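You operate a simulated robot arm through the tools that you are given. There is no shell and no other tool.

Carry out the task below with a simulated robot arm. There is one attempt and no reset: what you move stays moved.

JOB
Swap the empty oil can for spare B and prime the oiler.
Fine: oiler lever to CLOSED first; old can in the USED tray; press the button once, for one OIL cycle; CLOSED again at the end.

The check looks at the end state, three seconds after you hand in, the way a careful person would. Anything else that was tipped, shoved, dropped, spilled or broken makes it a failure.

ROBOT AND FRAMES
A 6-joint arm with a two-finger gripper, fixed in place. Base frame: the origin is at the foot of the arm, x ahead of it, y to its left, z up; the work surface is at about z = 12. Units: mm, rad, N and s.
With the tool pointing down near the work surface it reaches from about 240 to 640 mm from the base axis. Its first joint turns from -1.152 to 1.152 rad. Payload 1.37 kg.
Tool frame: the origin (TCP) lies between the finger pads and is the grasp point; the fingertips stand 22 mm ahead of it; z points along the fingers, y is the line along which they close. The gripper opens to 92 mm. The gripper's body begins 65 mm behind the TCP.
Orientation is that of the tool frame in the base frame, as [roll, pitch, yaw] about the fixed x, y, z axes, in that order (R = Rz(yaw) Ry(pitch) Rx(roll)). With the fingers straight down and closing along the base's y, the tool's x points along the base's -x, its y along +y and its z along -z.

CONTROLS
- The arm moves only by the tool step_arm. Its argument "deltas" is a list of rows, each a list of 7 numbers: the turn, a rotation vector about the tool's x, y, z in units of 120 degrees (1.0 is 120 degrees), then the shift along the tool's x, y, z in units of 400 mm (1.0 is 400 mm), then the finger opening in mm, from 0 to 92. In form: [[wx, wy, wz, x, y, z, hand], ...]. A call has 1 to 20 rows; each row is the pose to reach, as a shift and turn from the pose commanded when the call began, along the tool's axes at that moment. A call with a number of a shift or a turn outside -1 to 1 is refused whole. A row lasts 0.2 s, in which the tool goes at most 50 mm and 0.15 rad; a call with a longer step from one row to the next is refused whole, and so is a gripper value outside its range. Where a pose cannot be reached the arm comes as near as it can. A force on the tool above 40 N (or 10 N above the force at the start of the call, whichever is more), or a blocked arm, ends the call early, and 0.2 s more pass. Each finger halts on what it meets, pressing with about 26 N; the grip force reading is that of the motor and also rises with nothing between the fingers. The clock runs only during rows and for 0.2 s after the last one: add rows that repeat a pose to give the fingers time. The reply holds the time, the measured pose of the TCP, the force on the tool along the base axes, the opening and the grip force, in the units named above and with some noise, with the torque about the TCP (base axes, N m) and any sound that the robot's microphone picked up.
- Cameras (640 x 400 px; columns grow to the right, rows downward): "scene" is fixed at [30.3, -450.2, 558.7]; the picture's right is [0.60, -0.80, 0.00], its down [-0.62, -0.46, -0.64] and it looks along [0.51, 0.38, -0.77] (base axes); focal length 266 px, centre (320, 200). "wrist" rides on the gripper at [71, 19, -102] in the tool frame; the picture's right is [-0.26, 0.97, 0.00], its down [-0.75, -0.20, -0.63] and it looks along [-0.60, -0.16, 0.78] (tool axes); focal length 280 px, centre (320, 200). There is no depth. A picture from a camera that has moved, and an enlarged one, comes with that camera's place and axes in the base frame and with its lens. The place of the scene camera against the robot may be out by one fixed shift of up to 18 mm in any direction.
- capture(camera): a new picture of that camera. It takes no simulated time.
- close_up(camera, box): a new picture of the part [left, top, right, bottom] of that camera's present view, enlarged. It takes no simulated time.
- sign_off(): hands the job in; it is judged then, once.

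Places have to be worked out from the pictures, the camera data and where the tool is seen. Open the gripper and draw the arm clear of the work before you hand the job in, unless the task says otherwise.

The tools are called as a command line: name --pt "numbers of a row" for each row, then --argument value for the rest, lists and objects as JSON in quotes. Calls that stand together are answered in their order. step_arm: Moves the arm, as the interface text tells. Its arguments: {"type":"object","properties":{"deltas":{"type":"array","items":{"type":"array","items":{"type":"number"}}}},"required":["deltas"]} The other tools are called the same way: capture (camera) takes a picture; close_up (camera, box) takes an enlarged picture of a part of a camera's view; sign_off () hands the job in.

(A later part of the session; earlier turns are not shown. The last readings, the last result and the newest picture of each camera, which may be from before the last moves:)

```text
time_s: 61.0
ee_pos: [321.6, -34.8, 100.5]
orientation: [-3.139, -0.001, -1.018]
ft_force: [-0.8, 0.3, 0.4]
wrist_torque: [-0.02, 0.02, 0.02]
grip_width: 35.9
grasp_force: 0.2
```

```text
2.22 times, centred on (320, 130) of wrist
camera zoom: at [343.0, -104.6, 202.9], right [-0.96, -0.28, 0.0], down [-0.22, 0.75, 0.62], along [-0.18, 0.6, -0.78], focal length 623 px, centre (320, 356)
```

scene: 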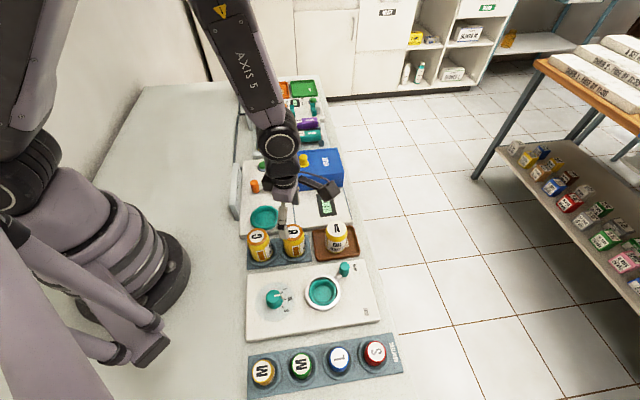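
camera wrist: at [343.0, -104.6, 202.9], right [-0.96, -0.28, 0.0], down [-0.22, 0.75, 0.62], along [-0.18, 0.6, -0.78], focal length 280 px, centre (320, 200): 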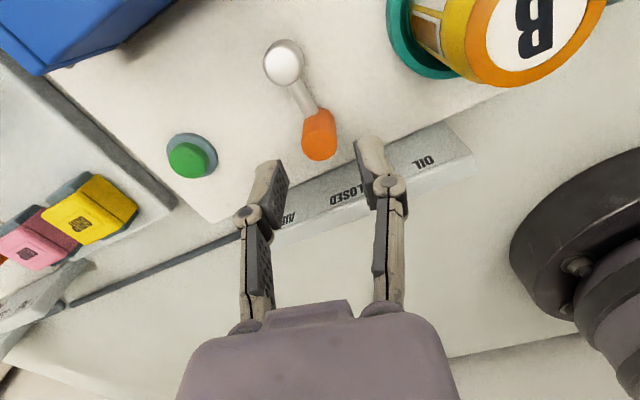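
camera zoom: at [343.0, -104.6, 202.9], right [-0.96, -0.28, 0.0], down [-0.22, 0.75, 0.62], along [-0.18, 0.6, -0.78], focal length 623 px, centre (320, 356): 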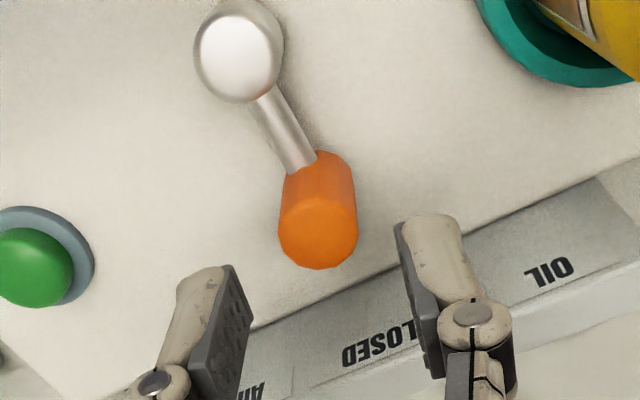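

Handle is centred within ~1 mm. I descend to z≈60 and grip it.

step_arm --pt "0 0 0 -0.0025 0 0.03 36" --pt "0 0 0 -0.0025 0 0.065 36" --pt "0 0 0 -0.0025 0 0.1 36" --pt "0 0 0 -0.0025 0 0.1 36" --pt "0 0 0 -0.0025 0 0.1 26" --pt "0 0 0 -0.0025 0 0.1 16" --pt "0 0 0 -0.0025 0 0.1 14"

capture --camera "wrist"

```text
time_s: 62.6
ee_pos: [320.1, -32.7, 58.6]
orientation: [-3.14, -0.003, -1.018]
ft_force: [1.8, 0.6, -4.5]
wrist_torque: [-0.12, -0.11, 0.03]
grip_width: 20.2
grasp_force: 27.9
```

```text
taken
camera wrist: at [341.5, -103.2, 162.1], right [-0.96, -0.28, 0.0], down [-0.22, 0.75, 0.62], along [-0.18, 0.6, -0.78], focal length 280 px, centre (320, 200)
```

wrist: 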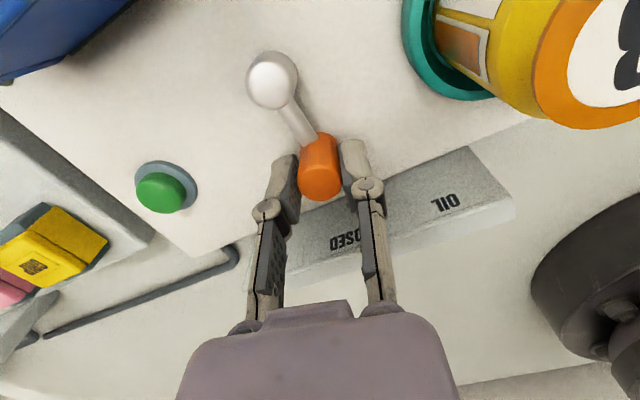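

Gripped (20 mm). I swing the lever +50° along its arc from CLOSED to OIL, the place where it stood at the start.

step_arm --pt "0 0 -0.0517 0.0034 0.0109 0 14" --pt "0 0 -0.1033 0.008 0.0214 0 14" --pt "0 0 -0.155 0.0137 0.0313 0 14" --pt "0 0 -0.2067 0.0204 0.0406 0 14" --pt "0 0 -0.2583 0.0281 0.0491 0 14" --pt "0 0 -0.31 0.0366 0.0566 0 14" --pt "0 0 -0.3617 0.046 0.0633 0 14" --pt "0 0 -0.4133 0.056 0.0689 0 14" --pt "0 0 -0.4133 0.056 0.0689 0 14"

capture --camera "wrist"

close_up --camera "scene" --box '[226, 130, 346, 230]'

```text
time_s: 64.6
ee_pos: [310.2, -66.3, 59.3]
orientation: [-3.13, 0.004, -0.151]
ft_force: [-7.0, -0.9, -13.1]
wrist_torque: [-0.05, -0.39, 0.05]
grip_width: 20.2
grasp_force: 28.2
```

```text
taken
camera wrist: at [377.7, -97.7, 160.6], right [-0.41, -0.91, -0.01], down [-0.71, 0.31, 0.63], along [-0.57, 0.26, -0.78], focal length 280 px, centre (320, 200)
```

wrist: 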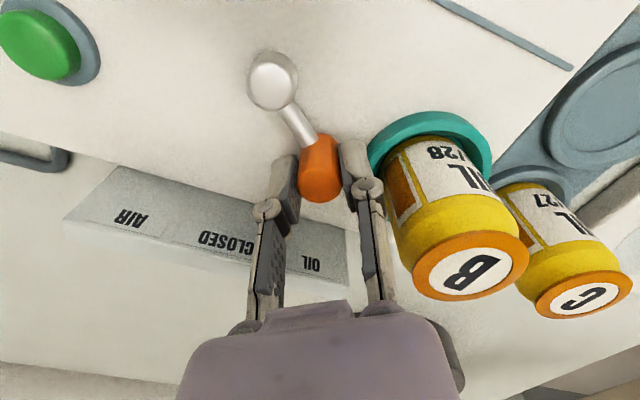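

```text
4.00 times, centred on (286, 180) of scene
camera zoom: at [30.3, -450.2, 558.7], right [0.6, -0.8, 0.0], down [-0.62, -0.46, -0.64], along [0.51, 0.38, -0.77], focal length 1064 px, centre (456, 280)
```

zoom: 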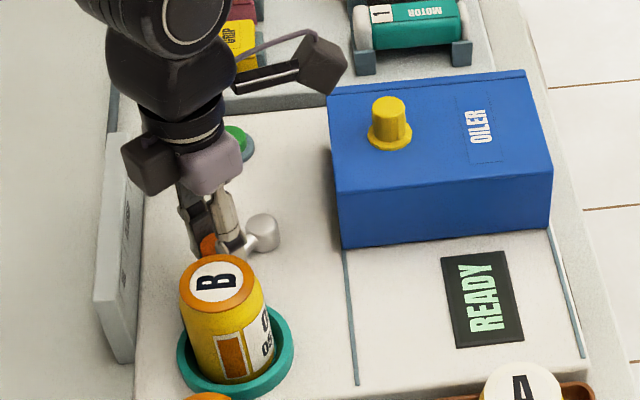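

The lever picture matches the starting OIL position. I release it, rise, and check.

step_arm --pt "0 0 0 0 0 0 26" --pt "0 0 0 0 0 0 34" --pt "0 0 0 0 0 0 34" --pt "0 0 0 0 0 -0.04 34" --pt "0 0 0 0 0 -0.09 34" --pt "0 0 0 0 0 -0.14 34" --pt "0 0 0 0 0 -0.19 34" --pt "0 0 0 0 0 -0.23 34" --pt "0 0 0 0 0 -0.23 34"

capture --camera "wrist"

close_up --camera "wrist" --box '[200, 20, 440, 180]'

close_up --camera "scene" --box '[226, 130, 346, 230]'

```text
time_s: 66.6
ee_pos: [305.3, -60.3, 144.6]
orientation: [3.118, -0.006, -0.154]
ft_force: [-0.6, -0.3, -0.3]
wrist_torque: [-0.01, 0.01, 0.01]
grip_width: 34.2
grasp_force: 0.0
out of reach, approached as far as the arm can: row 7, 8, 9
```

```text
taken
camera wrist: at [372.3, -87.8, 248.4], right [-0.41, -0.91, 0.02], down [-0.71, 0.33, 0.62], along [-0.57, 0.24, -0.79], focal length 280 px, centre (320, 200)
```

wrist: 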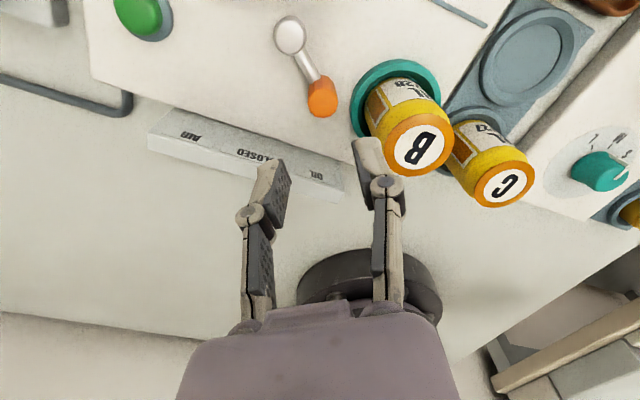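

```text
2.50 times, centred on (320, 100) of wrist
camera zoom: at [372.3, -87.8, 248.4], right [-0.41, -0.91, 0.02], down [-0.71, 0.33, 0.62], along [-0.57, 0.24, -0.79], focal length 701 px, centre (320, 450)
```

zoom: 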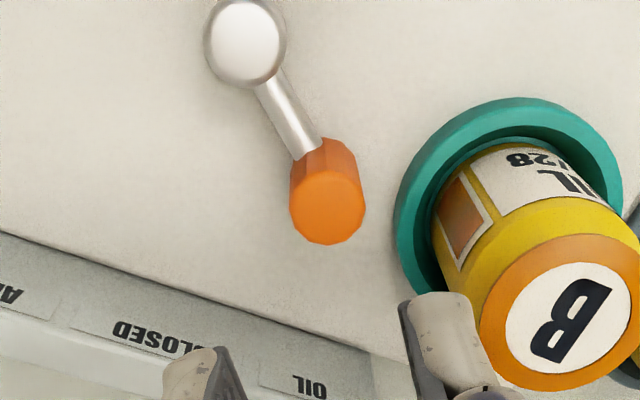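

```text
4.00 times, centred on (286, 180) of scene
camera zoom: at [30.3, -450.2, 558.7], right [0.6, -0.8, 0.0], down [-0.62, -0.46, -0.64], along [0.51, 0.38, -0.77], focal length 1064 px, centre (456, 280)
```

zoom: 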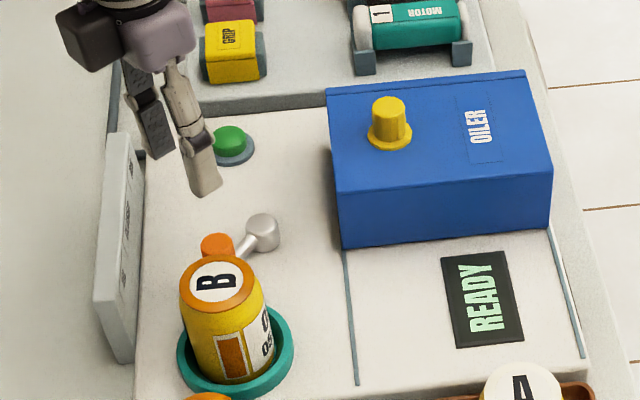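

Lever is at OIL as originally, display READY. Now I move above the green button (≈(400,14)), closing the fingers and turning back to yaw ≈ -70°, to get a closer look before pressing.

step_arm --pt "0 0 0.0567 0.0228 -0.0244 0.0054 34" --pt "0 0 0.1133 0.0457 -0.0488 0.0109 20" --pt "0 0 0.17 0.0685 -0.0733 0.0163 10" --pt "0 0 0.2267 0.0913 -0.0977 0.0218 0" --pt "0 0 0.2833 0.1142 -0.1221 0.0272 0" --pt "0 0 0.34 0.137 -0.1465 0.0327 0" --pt "0 0 0.3967 0.1598 -0.171 0.0381 0" --pt "0 0 0.4533 0.1827 -0.1954 0.0436 0" --pt "0 0 0.51 0.2055 -0.2198 0.049 0" --pt "0 0 0.51 0.2055 -0.2198 0.049 0"

capture --camera "wrist"

close_up --camera "wrist" --box '[230, 40, 410, 200]'

capture --camera "scene"

```text
time_s: 68.8
ee_pos: [400.9, 11.9, 129.2]
orientation: [-3.14, -0.001, -1.222]
ft_force: [0.2, 1.0, 0.5]
wrist_torque: [-0.02, 0.03, -0.03]
grip_width: 0.2
grasp_force: 25.8
```

```text
taken
camera wrist: at [407.6, -59.8, 229.7], right [-1.0, -0.08, 0.0], down [-0.07, 0.78, 0.62], along [-0.05, 0.62, -0.78], focal length 280 px, centre (320, 200)
```

wrist: 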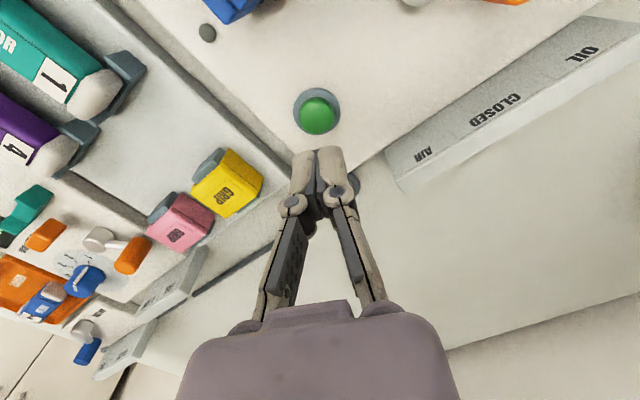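

```text
2.50 times, centred on (320, 120) of wrist
camera zoom: at [407.6, -59.8, 229.7], right [-1.0, -0.08, 0.0], down [-0.07, 0.78, 0.62], along [-0.05, 0.62, -0.78], focal length 701 px, centre (320, 400)
```

zoom: 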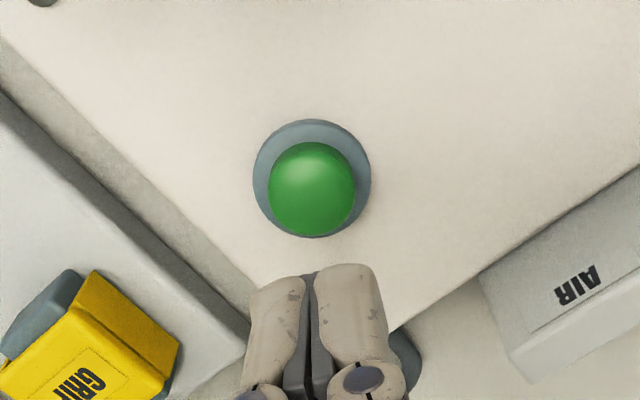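

```text
taken
```

scene: 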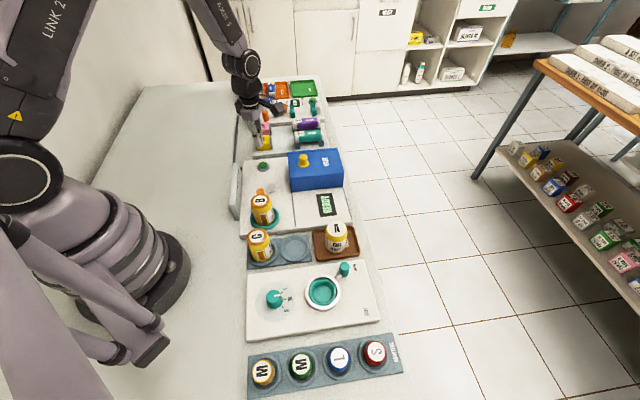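

The button centre computes to (403,17), about 4 mm from the tool axis. I centre over it and descend to leave about 10 mm above the button.

step_arm --pt "0 0 0 -0.0075 -0.008 0.02 0" --pt "0 0 0 -0.0075 -0.008 0.05 0" --pt "0 0 0 -0.0075 -0.008 0.085 0" --pt "0 0 0 -0.0075 -0.008 0.115 0" --pt "0 0 0 -0.0075 -0.008 0.14 0" --pt "0 0 0 -0.0075 -0.008 0.14 0"

capture --camera "wrist"

close_up --camera "scene" --box '[226, 120, 346, 220]'

```text
time_s: 70.2
ee_pos: [402.6, 17.9, 70.3]
orientation: [-3.139, -0.002, -1.221]
ft_force: [0.2, 0.3, -0.3]
wrist_torque: [-0.04, 0.0, 0.01]
grip_width: 0.1
grasp_force: 25.8
```

```text
taken
camera wrist: at [410.1, -55.8, 173.0], right [-1.0, -0.08, 0.0], down [-0.07, 0.78, 0.62], along [-0.05, 0.62, -0.78], focal length 280 px, centre (320, 200)
```

wrist: 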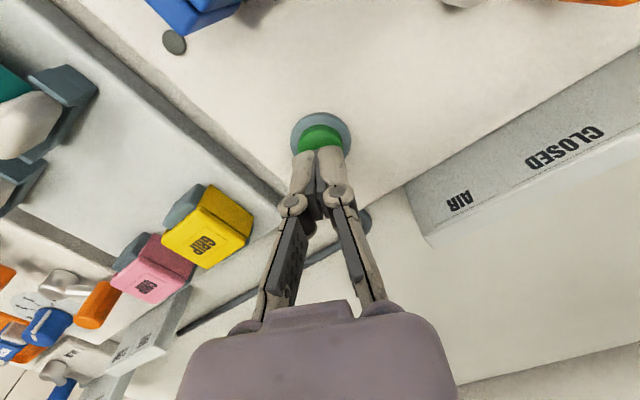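

```text
4.00 times, centred on (286, 170) of scene
camera zoom: at [30.3, -450.2, 558.7], right [0.6, -0.8, 0.0], down [-0.62, -0.46, -0.64], along [0.51, 0.38, -0.77], focal length 1064 px, centre (456, 320)
```

zoom: 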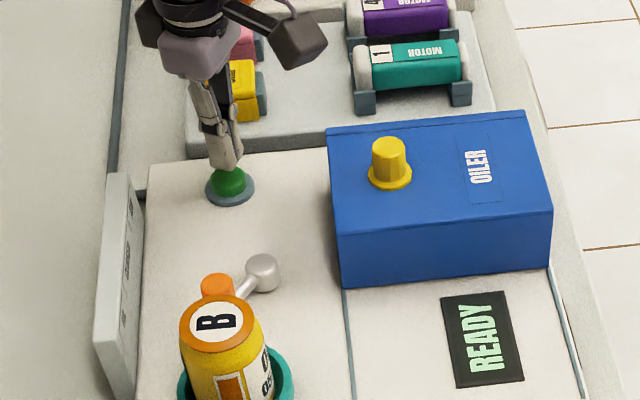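

Fingertips are right over the button. I press down in small steps, watching force, sound and the display.

step_arm --pt "0 0 0 0 0 0.005 0" --pt "0 0 0 0 0 0.01 0" --pt "0 0 0 0 0 0.015 0"

step_arm --pt "0 0 0 0 0 0.004 0"

close_up --camera "scene" --box '[226, 120, 346, 220]'

```text
time_s: 71.0
ee_pos: [403.7, 18.4, 65.2]
orientation: [-3.138, -0.001, -1.219]
ft_force: [0.7, 0.3, -0.4]
wrist_torque: [0.01, 0.0, -0.03]
grip_width: 0.0
grasp_force: 26.3
```

```text
time_s: 71.4
ee_pos: [403.2, 16.7, 65.0]
orientation: [-3.139, -0.002, -1.22]
ft_force: [0.1, 0.0, -0.3]
wrist_torque: [-0.01, -0.01, 0.03]
grip_width: 0.0
grasp_force: 25.6
```

```text
4.00 times, centred on (286, 170) of scene
camera zoom: at [30.3, -450.2, 558.7], right [0.6, -0.8, 0.0], down [-0.62, -0.46, -0.64], along [0.51, 0.38, -0.77], focal length 1064 px, centre (456, 320)
```

zoom: 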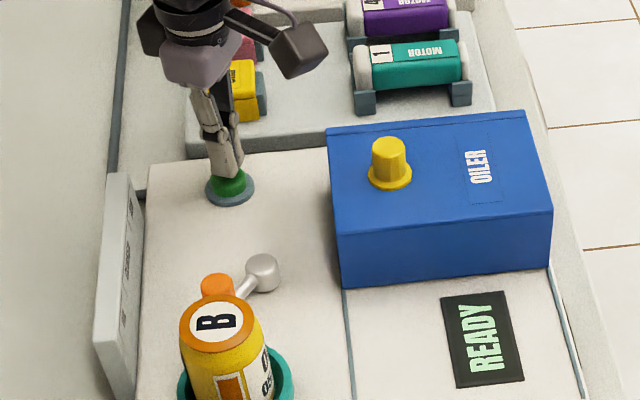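

No contact yet. I continue down step by step.

step_arm --pt "0 0 0 0 0 0.005 0"

step_arm --pt "0 0 0 0 0 0.004 0"

step_arm --pt "0 0 0 0 0 0.004 0"

```text
time_s: 71.8
ee_pos: [402.0, 17.9, 62.0]
orientation: [-3.141, -0.001, -1.221]
ft_force: [0.6, -0.6, -0.7]
wrist_torque: [-0.03, -0.01, -0.04]
grip_width: 0.0
grasp_force: 25.7
```

```text
time_s: 72.2
ee_pos: [403.8, 16.5, 60.4]
orientation: [-3.14, -0.001, -1.22]
ft_force: [0.4, -0.4, 0.3]
wrist_torque: [0.02, -0.01, 0.0]
grip_width: 0.0
grasp_force: 25.8
```

```text
time_s: 72.6
ee_pos: [401.6, 18.7, 58.3]
orientation: [-3.14, -0.001, -1.22]
ft_force: [1.0, 0.5, 0.6]
wrist_torque: [0.0, -0.01, -0.01]
grip_width: 0.1
grasp_force: 24.9
```

Still free at z≈58. I continue in the same small steps.

step_arm --pt "0 0 0 0 0 0.004 0"

step_arm --pt "0 0 0 0 0 0.003 0"

step_arm --pt "0 0 0 0 0 0.003 0"

close_up --camera "scene" --box '[226, 120, 346, 220]'

```text
time_s: 73.0
ee_pos: [403.2, 17.2, 56.3]
orientation: [-3.141, -0.002, -1.22]
ft_force: [-0.4, 0.2, -0.4]
wrist_torque: [0.0, -0.02, 0.02]
grip_width: 0.0
grasp_force: 25.9
```

```text
time_s: 73.4
ee_pos: [403.5, 18.1, 55.5]
orientation: [-3.141, -0.001, -1.22]
ft_force: [0.1, 0.7, 0.0]
wrist_torque: [0.02, 0.0, -0.02]
grip_width: 6.0
grasp_force: 28.1
```

```text
time_s: 73.8
ee_pos: [402.5, 18.8, 53.5]
orientation: [-3.14, 0.0, -1.22]
ft_force: [0.3, 0.7, 1.1]
wrist_torque: [0.03, 0.0, -0.02]
grip_width: 6.2
grasp_force: 27.9
```

```text
4.00 times, centred on (286, 170) of scene
camera zoom: at [30.3, -450.2, 558.7], right [0.6, -0.8, 0.0], down [-0.62, -0.46, -0.64], along [0.51, 0.38, -0.77], focal length 1064 px, centre (456, 320)
```

zoom: 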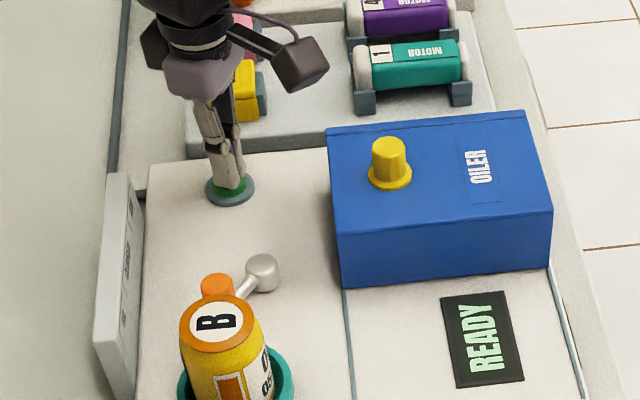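

The dome is wedging the fingertips apart (width 6) rather than being pressed; no force, sound or display change, so no press yet. I back up 8 mm and shift 5.5 mm sideways so one fingertip is centred on the button.

step_arm --pt "0 0 0 0 0 -0.01 0" --pt "0 0 0 0 0 -0.02 0" --pt "0 0 0 0 0 -0.03 0" --pt "0 0 0 0 0.0138 -0.03 0" --pt "0 0 0 0 0.0138 -0.03 0"

capture --camera "wrist"

close_up --camera "scene" --box '[266, 140, 306, 180]'

close_up --camera "wrist" --box '[270, 80, 370, 200]'

```text
time_s: 75.0
ee_pos: [396.8, 15.8, 67.0]
orientation: [-3.139, -0.002, -1.224]
ft_force: [-0.4, -1.1, -0.2]
wrist_torque: [-0.01, -0.02, -0.01]
grip_width: 0.0
grasp_force: 27.7
```

```text
taken
camera wrist: at [404.2, -57.9, 168.6], right [-1.0, -0.08, 0.0], down [-0.07, 0.78, 0.62], along [-0.05, 0.62, -0.78], focal length 280 px, centre (320, 200)
```

wrist: 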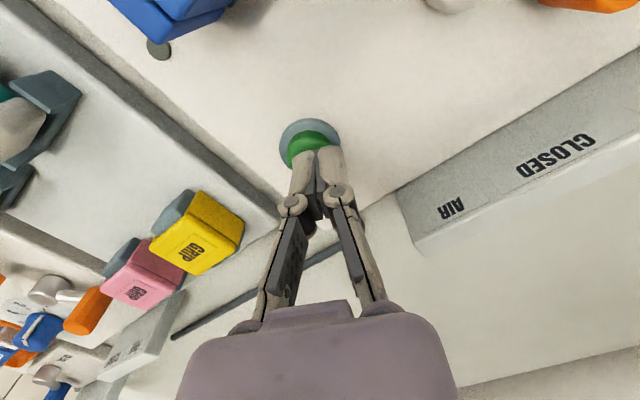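

```text
10.00 times, centred on (286, 160) of scene
camera zoom: at [30.3, -450.2, 558.7], right [0.6, -0.8, 0.0], down [-0.62, -0.46, -0.64], along [0.51, 0.38, -0.77], focal length 2661 px, centre (660, 600)
```

zoom: 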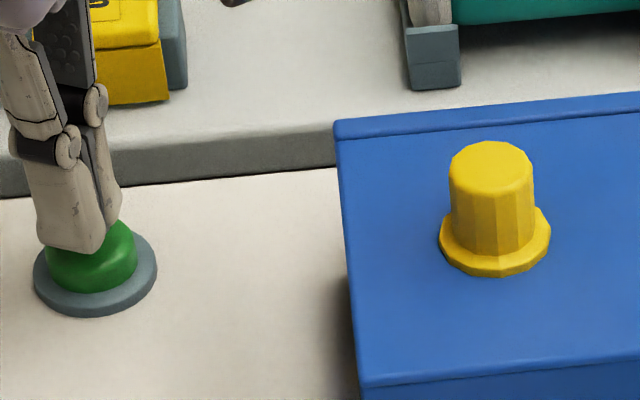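

```text
3.33 times, centred on (320, 140) of wrist
camera zoom: at [404.2, -57.9, 168.6], right [-1.0, -0.08, 0.0], down [-0.07, 0.78, 0.62], along [-0.05, 0.62, -0.78], focal length 935 px, centre (320, 400)
```

zoom: 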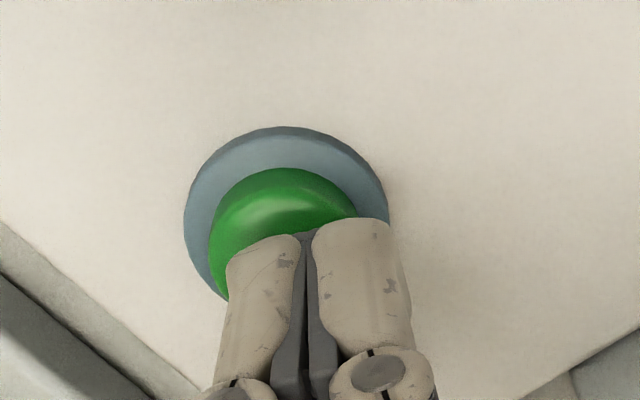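

One fingertip is now centred on the button. I descend in small steps again until it presses.

step_arm --pt "0 0 0 0 0 0.006 0" --pt "0 0 0 0 0 0.012 0" --pt "0 0 0 0 0 0.018 0"

step_arm --pt "0 0 0 0 0 0.004 0"

step_arm --pt "0 0 0 0 0 0.003 0"

close_up --camera "scene" --box '[226, 120, 346, 220]'

```text
time_s: 75.8
ee_pos: [397.5, 15.2, 59.5]
orientation: [-3.141, -0.001, -1.22]
ft_force: [-1.1, -0.2, 0.0]
wrist_torque: [0.0, -0.01, 0.02]
grip_width: 0.0
grasp_force: 27.8
```

```text
time_s: 76.2
ee_pos: [397.9, 15.2, 57.1]
orientation: [-3.14, -0.001, -1.221]
ft_force: [-0.5, -0.4, 0.7]
wrist_torque: [-0.03, 0.02, 0.0]
grip_width: 0.0
grasp_force: 28.2
```

```text
time_s: 76.6
ee_pos: [397.7, 16.0, 56.3]
orientation: [-3.139, 0.0, -1.222]
ft_force: [-0.7, -0.8, 0.6]
wrist_torque: [-0.03, -0.01, 0.01]
grip_width: 0.2
grasp_force: 27.6
```

```text
4.00 times, centred on (286, 170) of scene
camera zoom: at [30.3, -450.2, 558.7], right [0.6, -0.8, 0.0], down [-0.62, -0.46, -0.64], along [0.51, 0.38, -0.77], focal length 1064 px, centre (456, 320)
```

zoom: 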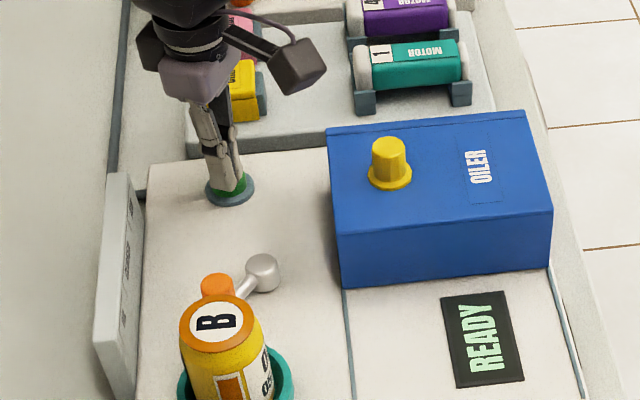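

Still READY, no contact force at z≈56. I continue in 1.2 mm steps.

step_arm --pt "0 0 0 0 0 0.003 0"

step_arm --pt "0 0 0 0 0 0.003 0"

close_up --camera "scene" --box '[226, 120, 346, 220]'

```text
time_s: 77.0
ee_pos: [397.7, 16.0, 55.3]
orientation: [-3.14, -0.003, -1.22]
ft_force: [-0.4, 0.1, 0.6]
wrist_torque: [0.01, 0.03, 0.0]
grip_width: 6.0
grasp_force: 28.2
```

```text
time_s: 77.4
ee_pos: [398.1, 14.5, 55.2]
orientation: [-3.14, -0.001, -1.222]
ft_force: [0.2, -0.9, 0.8]
wrist_torque: [-0.02, 0.03, 0.0]
grip_width: 6.0
grasp_force: 27.7
```

```text
4.00 times, centred on (286, 170) of scene
camera zoom: at [30.3, -450.2, 558.7], right [0.6, -0.8, 0.0], down [-0.62, -0.46, -0.64], along [0.51, 0.38, -0.77], focal length 1064 px, centre (456, 320)
```

zoom: 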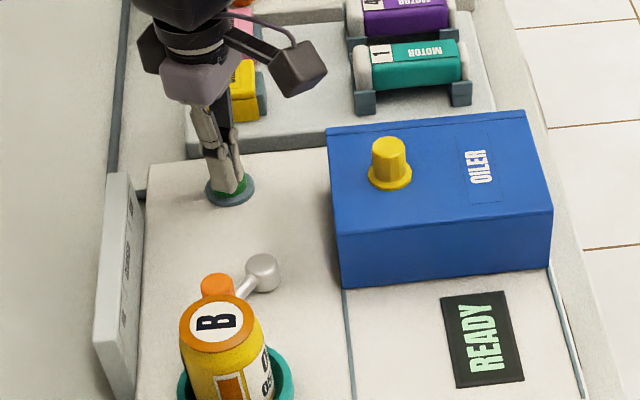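

The width again jumps to 6.0 with no force. I look closely at the fingertips on the button.

close_up --camera "wrist" --box '[260, 80, 380, 240]'

close_up --camera "scene" --box '[266, 140, 306, 180]'

```text
2.50 times, centred on (320, 160) of wrist
camera zoom: at [405.0, -57.8, 156.6], right [-1.0, -0.08, 0.0], down [-0.07, 0.78, 0.62], along [-0.05, 0.62, -0.78], focal length 701 px, centre (320, 300)
```

zoom: 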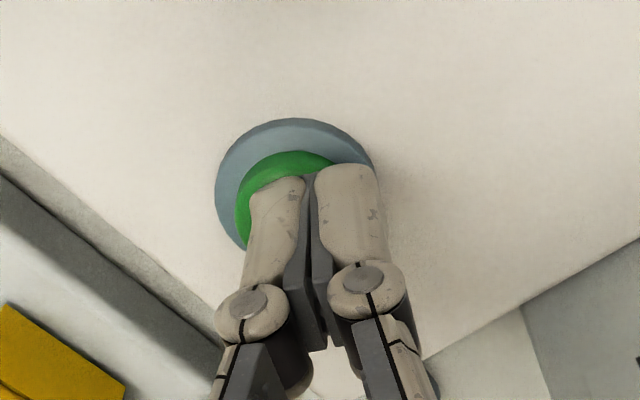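

```text
10.00 times, centred on (286, 160) of scene
camera zoom: at [30.3, -450.2, 558.7], right [0.6, -0.8, 0.0], down [-0.62, -0.46, -0.64], along [0.51, 0.38, -0.77], focal length 2661 px, centre (660, 600)
```

zoom: 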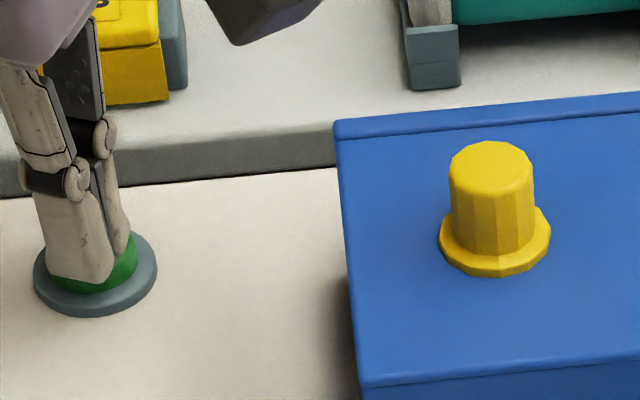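

The force is tiny, so the button spring may simply be soft and still travelling. I continue down in 1 mm steps, checking sound and display.

step_arm --pt "0 0 0 0 0 0.003 0"

close_up --camera "scene" --box '[266, 140, 346, 220]'

close_up --camera "wrist" --box '[260, 80, 380, 240]'

```text
time_s: 77.8
ee_pos: [398.5, 15.3, 53.2]
orientation: [-3.14, -0.002, -1.22]
ft_force: [0.4, 0.2, 1.6]
wrist_torque: [0.01, -0.01, -0.01]
grip_width: 6.0
grasp_force: 27.7
```

```text
5.00 times, centred on (306, 180) of scene
camera zoom: at [30.3, -450.2, 558.7], right [0.6, -0.8, 0.0], down [-0.62, -0.46, -0.64], along [0.51, 0.38, -0.77], focal length 1330 px, centre (390, 300)
```

zoom: 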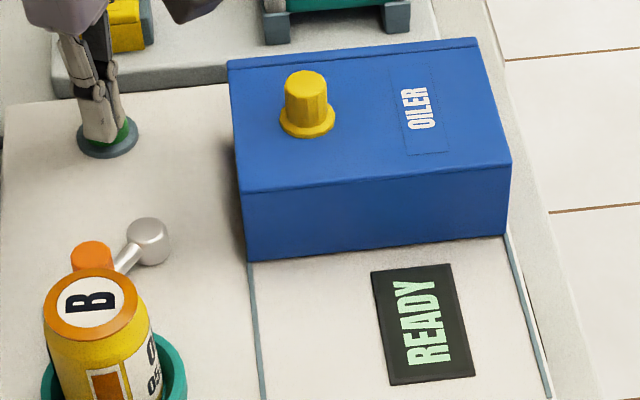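

```text
2.50 times, centred on (320, 160) of wrist
camera zoom: at [404.9, -57.7, 155.6], right [-1.0, -0.08, 0.0], down [-0.07, 0.78, 0.62], along [-0.05, 0.62, -0.78], focal length 701 px, centre (320, 300)
```

zoom: 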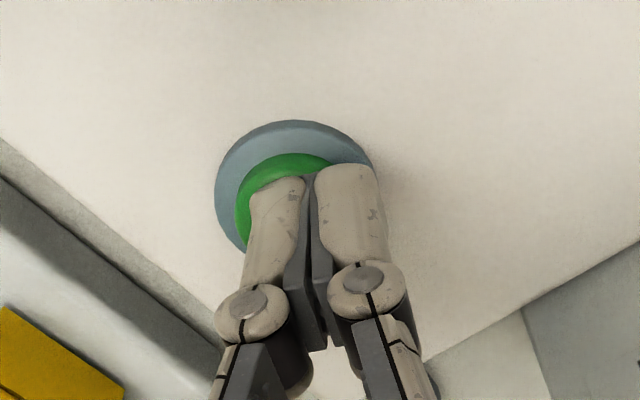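

The force is slowly rising (1.6 N), so the button is moving in. I continue pressing.

step_arm --pt "0 0 0 0 0 0.003 0"

step_arm --pt "0 0 0 0 0 0.0025 0"

close_up --camera "scene" --box '[266, 140, 346, 220]'

```text
time_s: 78.2
ee_pos: [397.6, 16.4, 51.0]
orientation: [-3.138, -0.001, -1.219]
ft_force: [0.4, -0.6, 1.6]
wrist_torque: [0.03, 0.0, 0.0]
grip_width: 6.3
grasp_force: 27.7
heard: click
```

```text
time_s: 78.6
ee_pos: [399.7, 15.5, 50.4]
orientation: [-3.14, -0.003, -1.22]
ft_force: [0.7, 1.7, 3.6]
wrist_torque: [0.06, 0.0, 0.01]
grip_width: 5.9
grasp_force: 28.4
```

```text
5.00 times, centred on (306, 180) of scene
camera zoom: at [30.2, -450.2, 558.7], right [0.6, -0.8, 0.0], down [-0.62, -0.46, -0.64], along [0.51, 0.38, -0.77], focal length 1330 px, centre (390, 300)
```

zoom: 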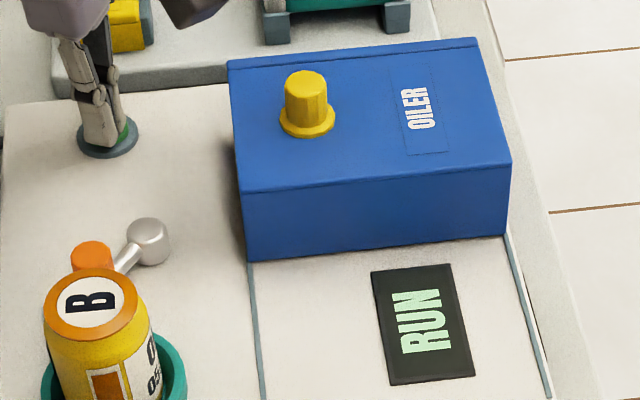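

A click was heard and the display now shows RUN — one press registered. I withdraw straight up off the button at once and wait for the cycle to finish.

step_arm --pt "0 0 0 0 0 -0.02 0" --pt "0 0 0 0 0 -0.05 0" --pt "0 0 0 0 0 -0.09 0" --pt "0 0 0 0 0 -0.13 0" --pt "0 0 0 0 0 -0.16 0"

close_up --camera "scene" --box '[226, 130, 366, 250]'

```text
time_s: 79.8
ee_pos: [397.5, 13.4, 115.5]
orientation: [-3.141, -0.001, -1.221]
ft_force: [0.1, 0.3, 0.8]
wrist_torque: [0.02, 0.01, 0.02]
grip_width: 0.0
grasp_force: 27.8
```

```text
3.33 times, centred on (296, 190) of scene
camera zoom: at [30.3, -450.2, 558.7], right [0.6, -0.8, 0.0], down [-0.62, -0.46, -0.64], along [0.51, 0.38, -0.77], focal length 887 px, centre (400, 233)
```

zoom: 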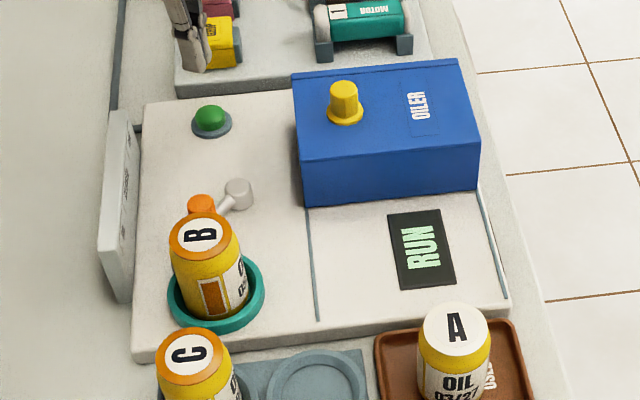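

The button sprang back and the display still shows RUN. I hold still and let the cycle run.

step_arm --pt "0 0 0 0 0 0 10" --pt "0 0 0 0 0 0 20" --pt "0 0 0 0 0 0 36" --pt "0 0 0 0 0 0 36" --pt "0 0 0 0 0 0 36" --pt "0 0 0 0 0 0 36" --pt "0 0 0 0 0 0 36" --pt "0 0 0 0 0 0 36" --pt "0 0 0 0 0 0 36" --pt "0 0 0 0 0 0 36"

close_up --camera "scene" --box '[226, 130, 366, 250]'

```text
time_s: 82.0
ee_pos: [397.1, 15.5, 115.7]
orientation: [-3.14, -0.001, -1.223]
ft_force: [-0.1, -0.6, -0.2]
wrist_torque: [0.01, 0.03, 0.0]
grip_width: 36.0
grasp_force: 0.1
```

```text
3.33 times, centred on (296, 190) of scene
camera zoom: at [30.3, -450.2, 558.7], right [0.6, -0.8, 0.0], down [-0.62, -0.46, -0.64], along [0.51, 0.38, -0.77], focal length 887 px, centre (400, 233)
```

zoom: 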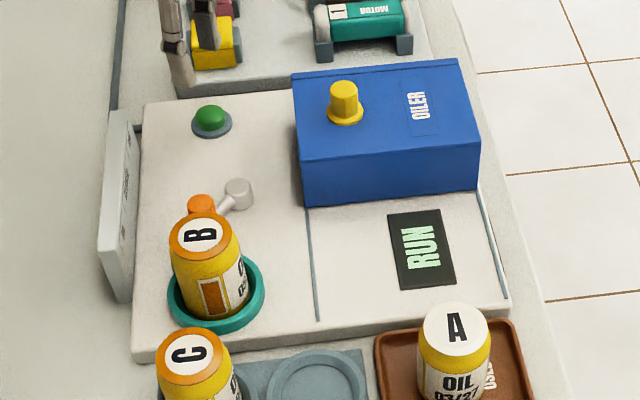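

Still RUN after about 4 s. I wait another 4 s.

step_arm --pt "0 0 0 0 0 0 36" --pt "0 0 0 0 0 0 36" --pt "0 0 0 0 0 0 36" --pt "0 0 0 0 0 0 36" --pt "0 0 0 0 0 0 36" --pt "0 0 0 0 0 0 36" --pt "0 0 0 0 0 0 36" --pt "0 0 0 0 0 0 36" --pt "0 0 0 0 0 0 36" --pt "0 0 0 0 0 0 36" --pt "0 0 0 0 0 0 36" --pt "0 0 0 0 0 0 36" --pt "0 0 0 0 0 0 36" --pt "0 0 0 0 0 0 36" --pt "0 0 0 0 0 0 36" --pt "0 0 0 0 0 0 36" --pt "0 0 0 0 0 0 36" --pt "0 0 0 0 0 0 36" --pt "0 0 0 0 0 0 36" --pt "0 0 0 0 0 0 36"

close_up --camera "scene" --box '[226, 130, 366, 250]'

```text
time_s: 86.2
ee_pos: [397.5, 14.8, 116.1]
orientation: [-3.14, -0.002, -1.223]
ft_force: [0.0, 0.6, 0.0]
wrist_torque: [0.01, 0.02, 0.01]
grip_width: 36.0
grasp_force: 0.0
```

```text
3.33 times, centred on (296, 190) of scene
camera zoom: at [30.3, -450.2, 558.7], right [0.6, -0.8, 0.0], down [-0.62, -0.46, -0.64], along [0.51, 0.38, -0.77], focal length 887 px, centre (400, 233)
```

zoom: 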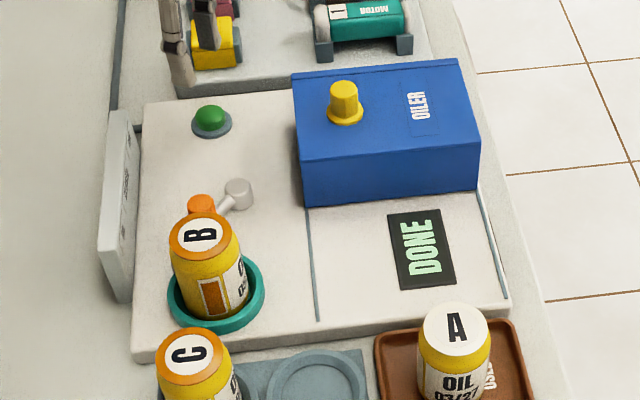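

The display shows DONE. Now I go back above the lever handle at OIL (≈(309,-66)) with yaw ≈ -25° to return it to CLOSED.

step_arm --pt "0 0 -0.0469 0.0143 0.0346 0 34" --pt "0 0 -0.0938 0.0286 0.0691 0 34" --pt "0 0 -0.1406 0.0429 0.1037 0 34" --pt "0 0 -0.1875 0.0572 0.1383 0 34" --pt "0 0 -0.2344 0.0715 0.1728 0 34" --pt "0 0 -0.2813 0.0858 0.2074 0 34" --pt "0 0 -0.3281 0.1001 0.2419 0 34" --pt "0 0 -0.375 0.1144 0.2765 0 34" --pt "0 0 -0.375 0.1144 0.2765 0 34"

capture --camera "wrist"

close_up --camera "wrist" --box '[230, 40, 410, 200]'

```text
time_s: 88.2
ee_pos: [311.9, -66.6, 114.1]
orientation: [3.141, -0.003, -0.436]
ft_force: [0.7, -0.3, 0.4]
wrist_torque: [0.0, 0.02, 0.05]
grip_width: 33.8
grasp_force: 0.1
```

```text
taken
camera wrist: at [367.8, -114.0, 217.1], right [-0.64, -0.77, 0.0], down [-0.6, 0.5, 0.62], along [-0.48, 0.4, -0.78], focal length 280 px, centre (320, 200)
```

wrist: 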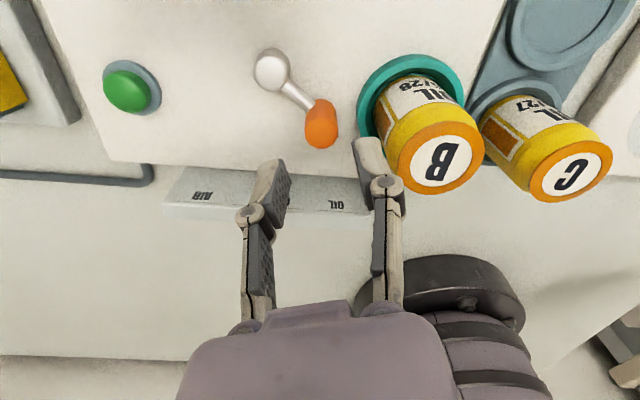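

```text
2.50 times, centred on (320, 120) of wrist
camera zoom: at [367.8, -114.0, 217.1], right [-0.64, -0.77, 0.0], down [-0.6, 0.5, 0.62], along [-0.48, 0.4, -0.78], focal length 701 px, centre (320, 400)
```

zoom: 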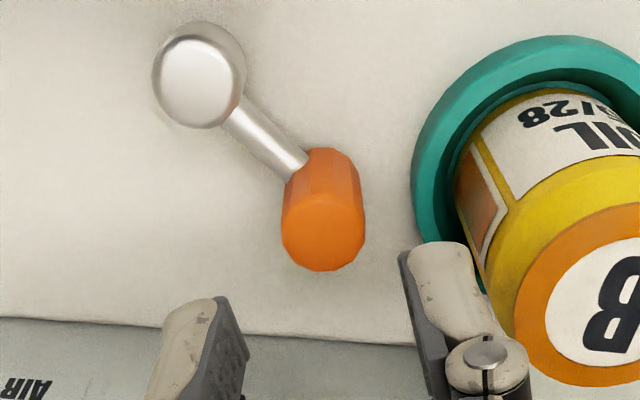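

Handle is within ~1 mm of the tool axis. I descend to z≈60 and grip.

step_arm --pt "0 0 0 -0.0026 0.0019 0.03 34" --pt "0 0 0 -0.0026 0.0019 0.065 34" --pt "0 0 0 -0.0026 0.0019 0.1 34" --pt "0 0 0 -0.0026 0.0019 0.1375 34" --pt "0 0 0 -0.0026 0.0019 0.1375 34" --pt "0 0 0 -0.0026 0.0019 0.1375 24" --pt "0 0 0 -0.0026 0.0019 0.1375 15" --pt "0 0 0 -0.0026 0.0019 0.1375 14"

capture --camera "wrist"

```text
time_s: 90.0
ee_pos: [307.5, -66.0, 59.4]
orientation: [3.141, -0.001, -0.432]
ft_force: [-0.4, 1.4, -4.2]
wrist_torque: [0.03, -0.01, 0.06]
grip_width: 20.5
grasp_force: 28.1
```

```text
taken
camera wrist: at [364.5, -112.6, 161.3], right [-0.64, -0.76, 0.0], down [-0.6, 0.5, 0.62], along [-0.48, 0.4, -0.78], focal length 280 px, centre (320, 200)
```

wrist: 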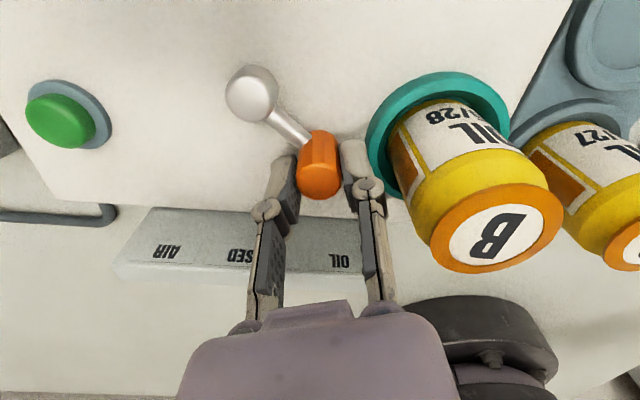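

Gripped at OIL. I swing the lever -50° along the arc back to CLOSED.

step_arm --pt "0 0 0.0521 -0.0052 -0.0104 0 14" --pt "0 0 0.1042 -0.0093 -0.0212 0 14" --pt "0 0 0.1563 -0.0121 -0.0324 0 14" --pt "0 0 0.2083 -0.0137 -0.0439 0 14" --pt "0 0 0.2604 -0.0141 -0.0555 0 14" --pt "0 0 0.3125 -0.0132 -0.067 0 14" --pt "0 0 0.3646 -0.011 -0.0784 0 14" --pt "0 0 0.4167 -0.0076 -0.0895 0 14" --pt "0 0 0.4167 -0.0076 -0.0895 0 14"

capture --camera "wrist"

close_up --camera "scene" --box '[226, 130, 366, 250]'

```text
time_s: 92.0
ee_pos: [320.1, -30.1, 59.9]
orientation: [3.141, 0.001, -1.312]
ft_force: [-10.8, 3.9, -13.7]
wrist_torque: [0.14, 0.22, -0.22]
grip_width: 20.6
grasp_force: 27.9
```

```text
taken
camera wrist: at [320.4, -105.0, 161.5], right [-1.0, 0.0, 0.0], down [0.0, 0.78, 0.62], along [0.0, 0.62, -0.78], focal length 280 px, centre (320, 200)
```

wrist: 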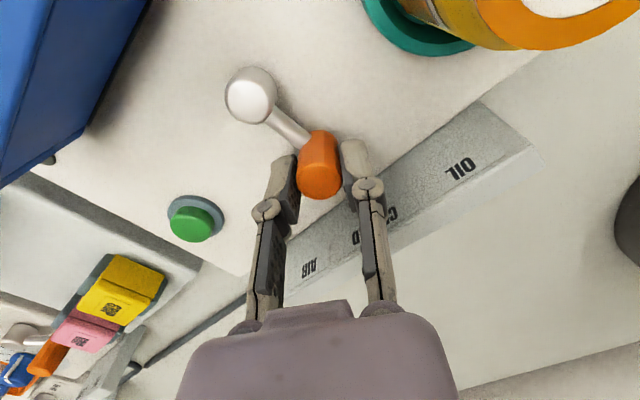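

```text
3.33 times, centred on (296, 190) of scene
camera zoom: at [30.3, -450.2, 558.7], right [0.6, -0.8, 0.0], down [-0.62, -0.46, -0.64], along [0.51, 0.38, -0.77], focal length 887 px, centre (400, 233)
```

zoom: 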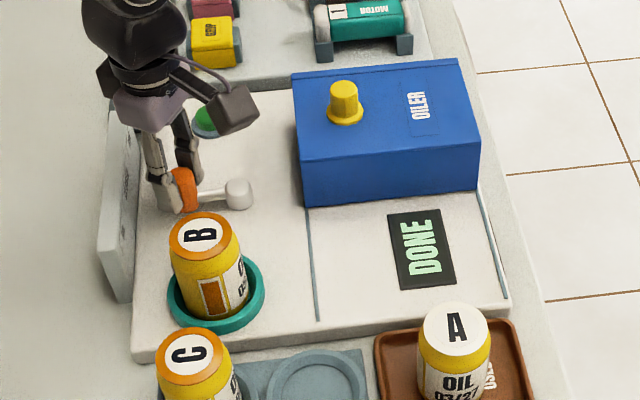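

Lever is at CLOSED (135°). I release it, rise straight up and verify.

step_arm --pt "0 0 0 0 0 0 24" --pt "0 0 0 0 0 0 34" --pt "0 0 0 0 0 0 34" --pt "0 0 0 0 0 -0.04 34" --pt "0 0 0 0 0 -0.09 34" --pt "0 0 0 0 0 -0.14 34" --pt "0 0 0 0 0 -0.2 34" --pt "0 0 0 0 0 -0.26 40" --pt "0 0 0 0 0 -0.32 50" --pt "0 0 0 0 0 -0.36 60" --pt "0 0 0 0 0 -0.36 60"

capture --camera "wrist"

close_up --camera "wrist" --box '[200, 0, 440, 200]'

close_up --camera "scene" --box '[226, 130, 366, 250]'

```text
time_s: 94.4
ee_pos: [320.7, -31.4, 202.7]
orientation: [-3.14, -0.002, -1.309]
ft_force: [-0.5, -0.2, -0.9]
wrist_torque: [0.02, 0.01, 0.03]
grip_width: 60.0
grasp_force: 0.0
```

```text
taken
camera wrist: at [320.8, -105.9, 304.9], right [-1.0, 0.0, 0.0], down [0.0, 0.78, 0.62], along [0.0, 0.62, -0.78], focal length 280 px, centre (320, 200)
```

wrist: 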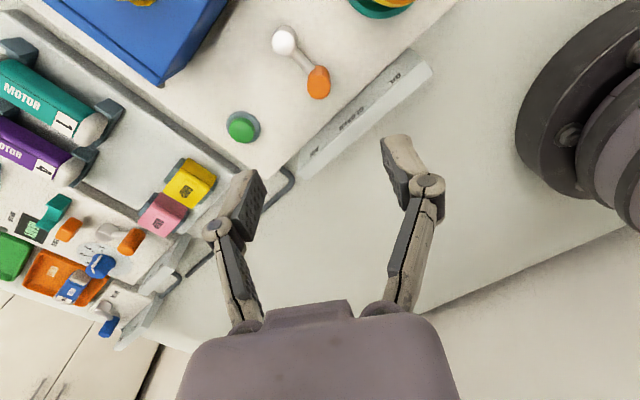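

```text
2.00 times, centred on (320, 100) of wrist
camera zoom: at [320.8, -105.9, 304.9], right [-1.0, 0.0, 0.0], down [0.0, 0.78, 0.62], along [0.0, 0.62, -0.78], focal length 561 px, centre (320, 400)
```

zoom: 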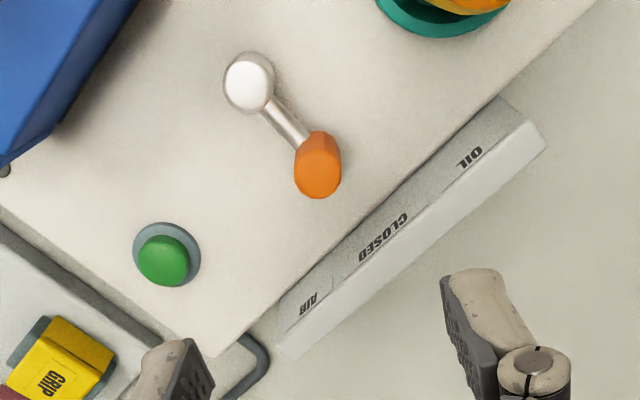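

```text
3.33 times, centred on (296, 190) of scene
camera zoom: at [30.3, -450.2, 558.7], right [0.6, -0.8, 0.0], down [-0.62, -0.46, -0.64], along [0.51, 0.38, -0.77], focal length 887 px, centre (400, 233)
```

zoom: 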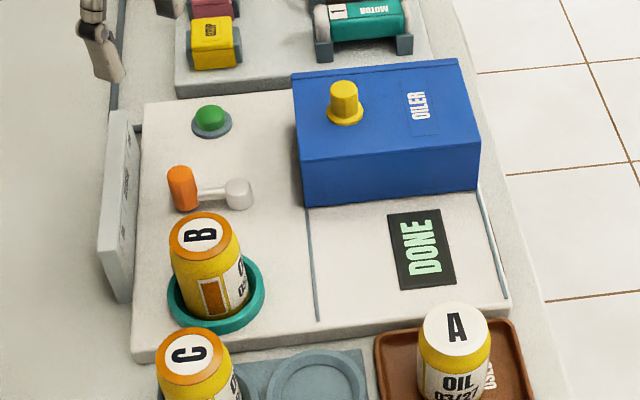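

Lever stayed put; I take a tighter look to confirm its angle is square to the plaque as before.

close_up --camera "scene" --box '[240, 170, 290, 200]'

close_up --camera "wrist" --box '[250, 10, 400, 110]'

capture --camera "scene"

```text
12.80 times, centred on (265, 185) of scene
camera zoom: at [30.3, -450.2, 558.7], right [0.6, -0.8, 0.0], down [-0.62, -0.46, -0.64], along [0.51, 0.38, -0.77], focal length 3406 px, centre (1024, 392)
```

zoom: 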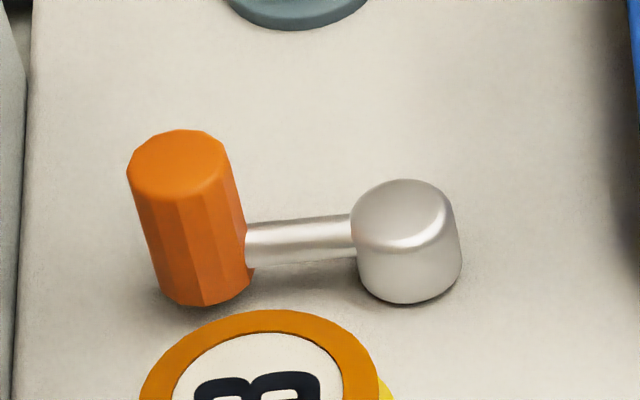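

```text
4.00 times, centred on (325, 60) of wrist
camera zoom: at [320.8, -105.9, 304.9], right [-1.0, 0.0, 0.0], down [0.0, 0.78, 0.62], along [0.0, 0.62, -0.78], focal length 1122 px, centre (300, 760)
```

zoom: 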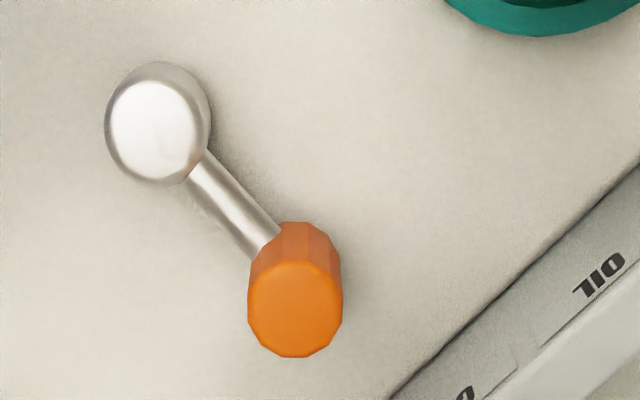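

```text
taken
```

scene: 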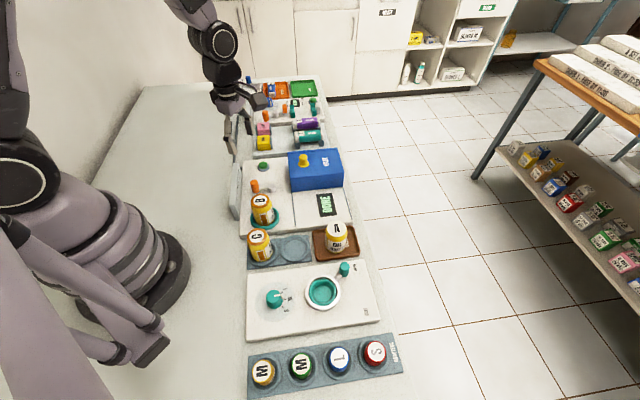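

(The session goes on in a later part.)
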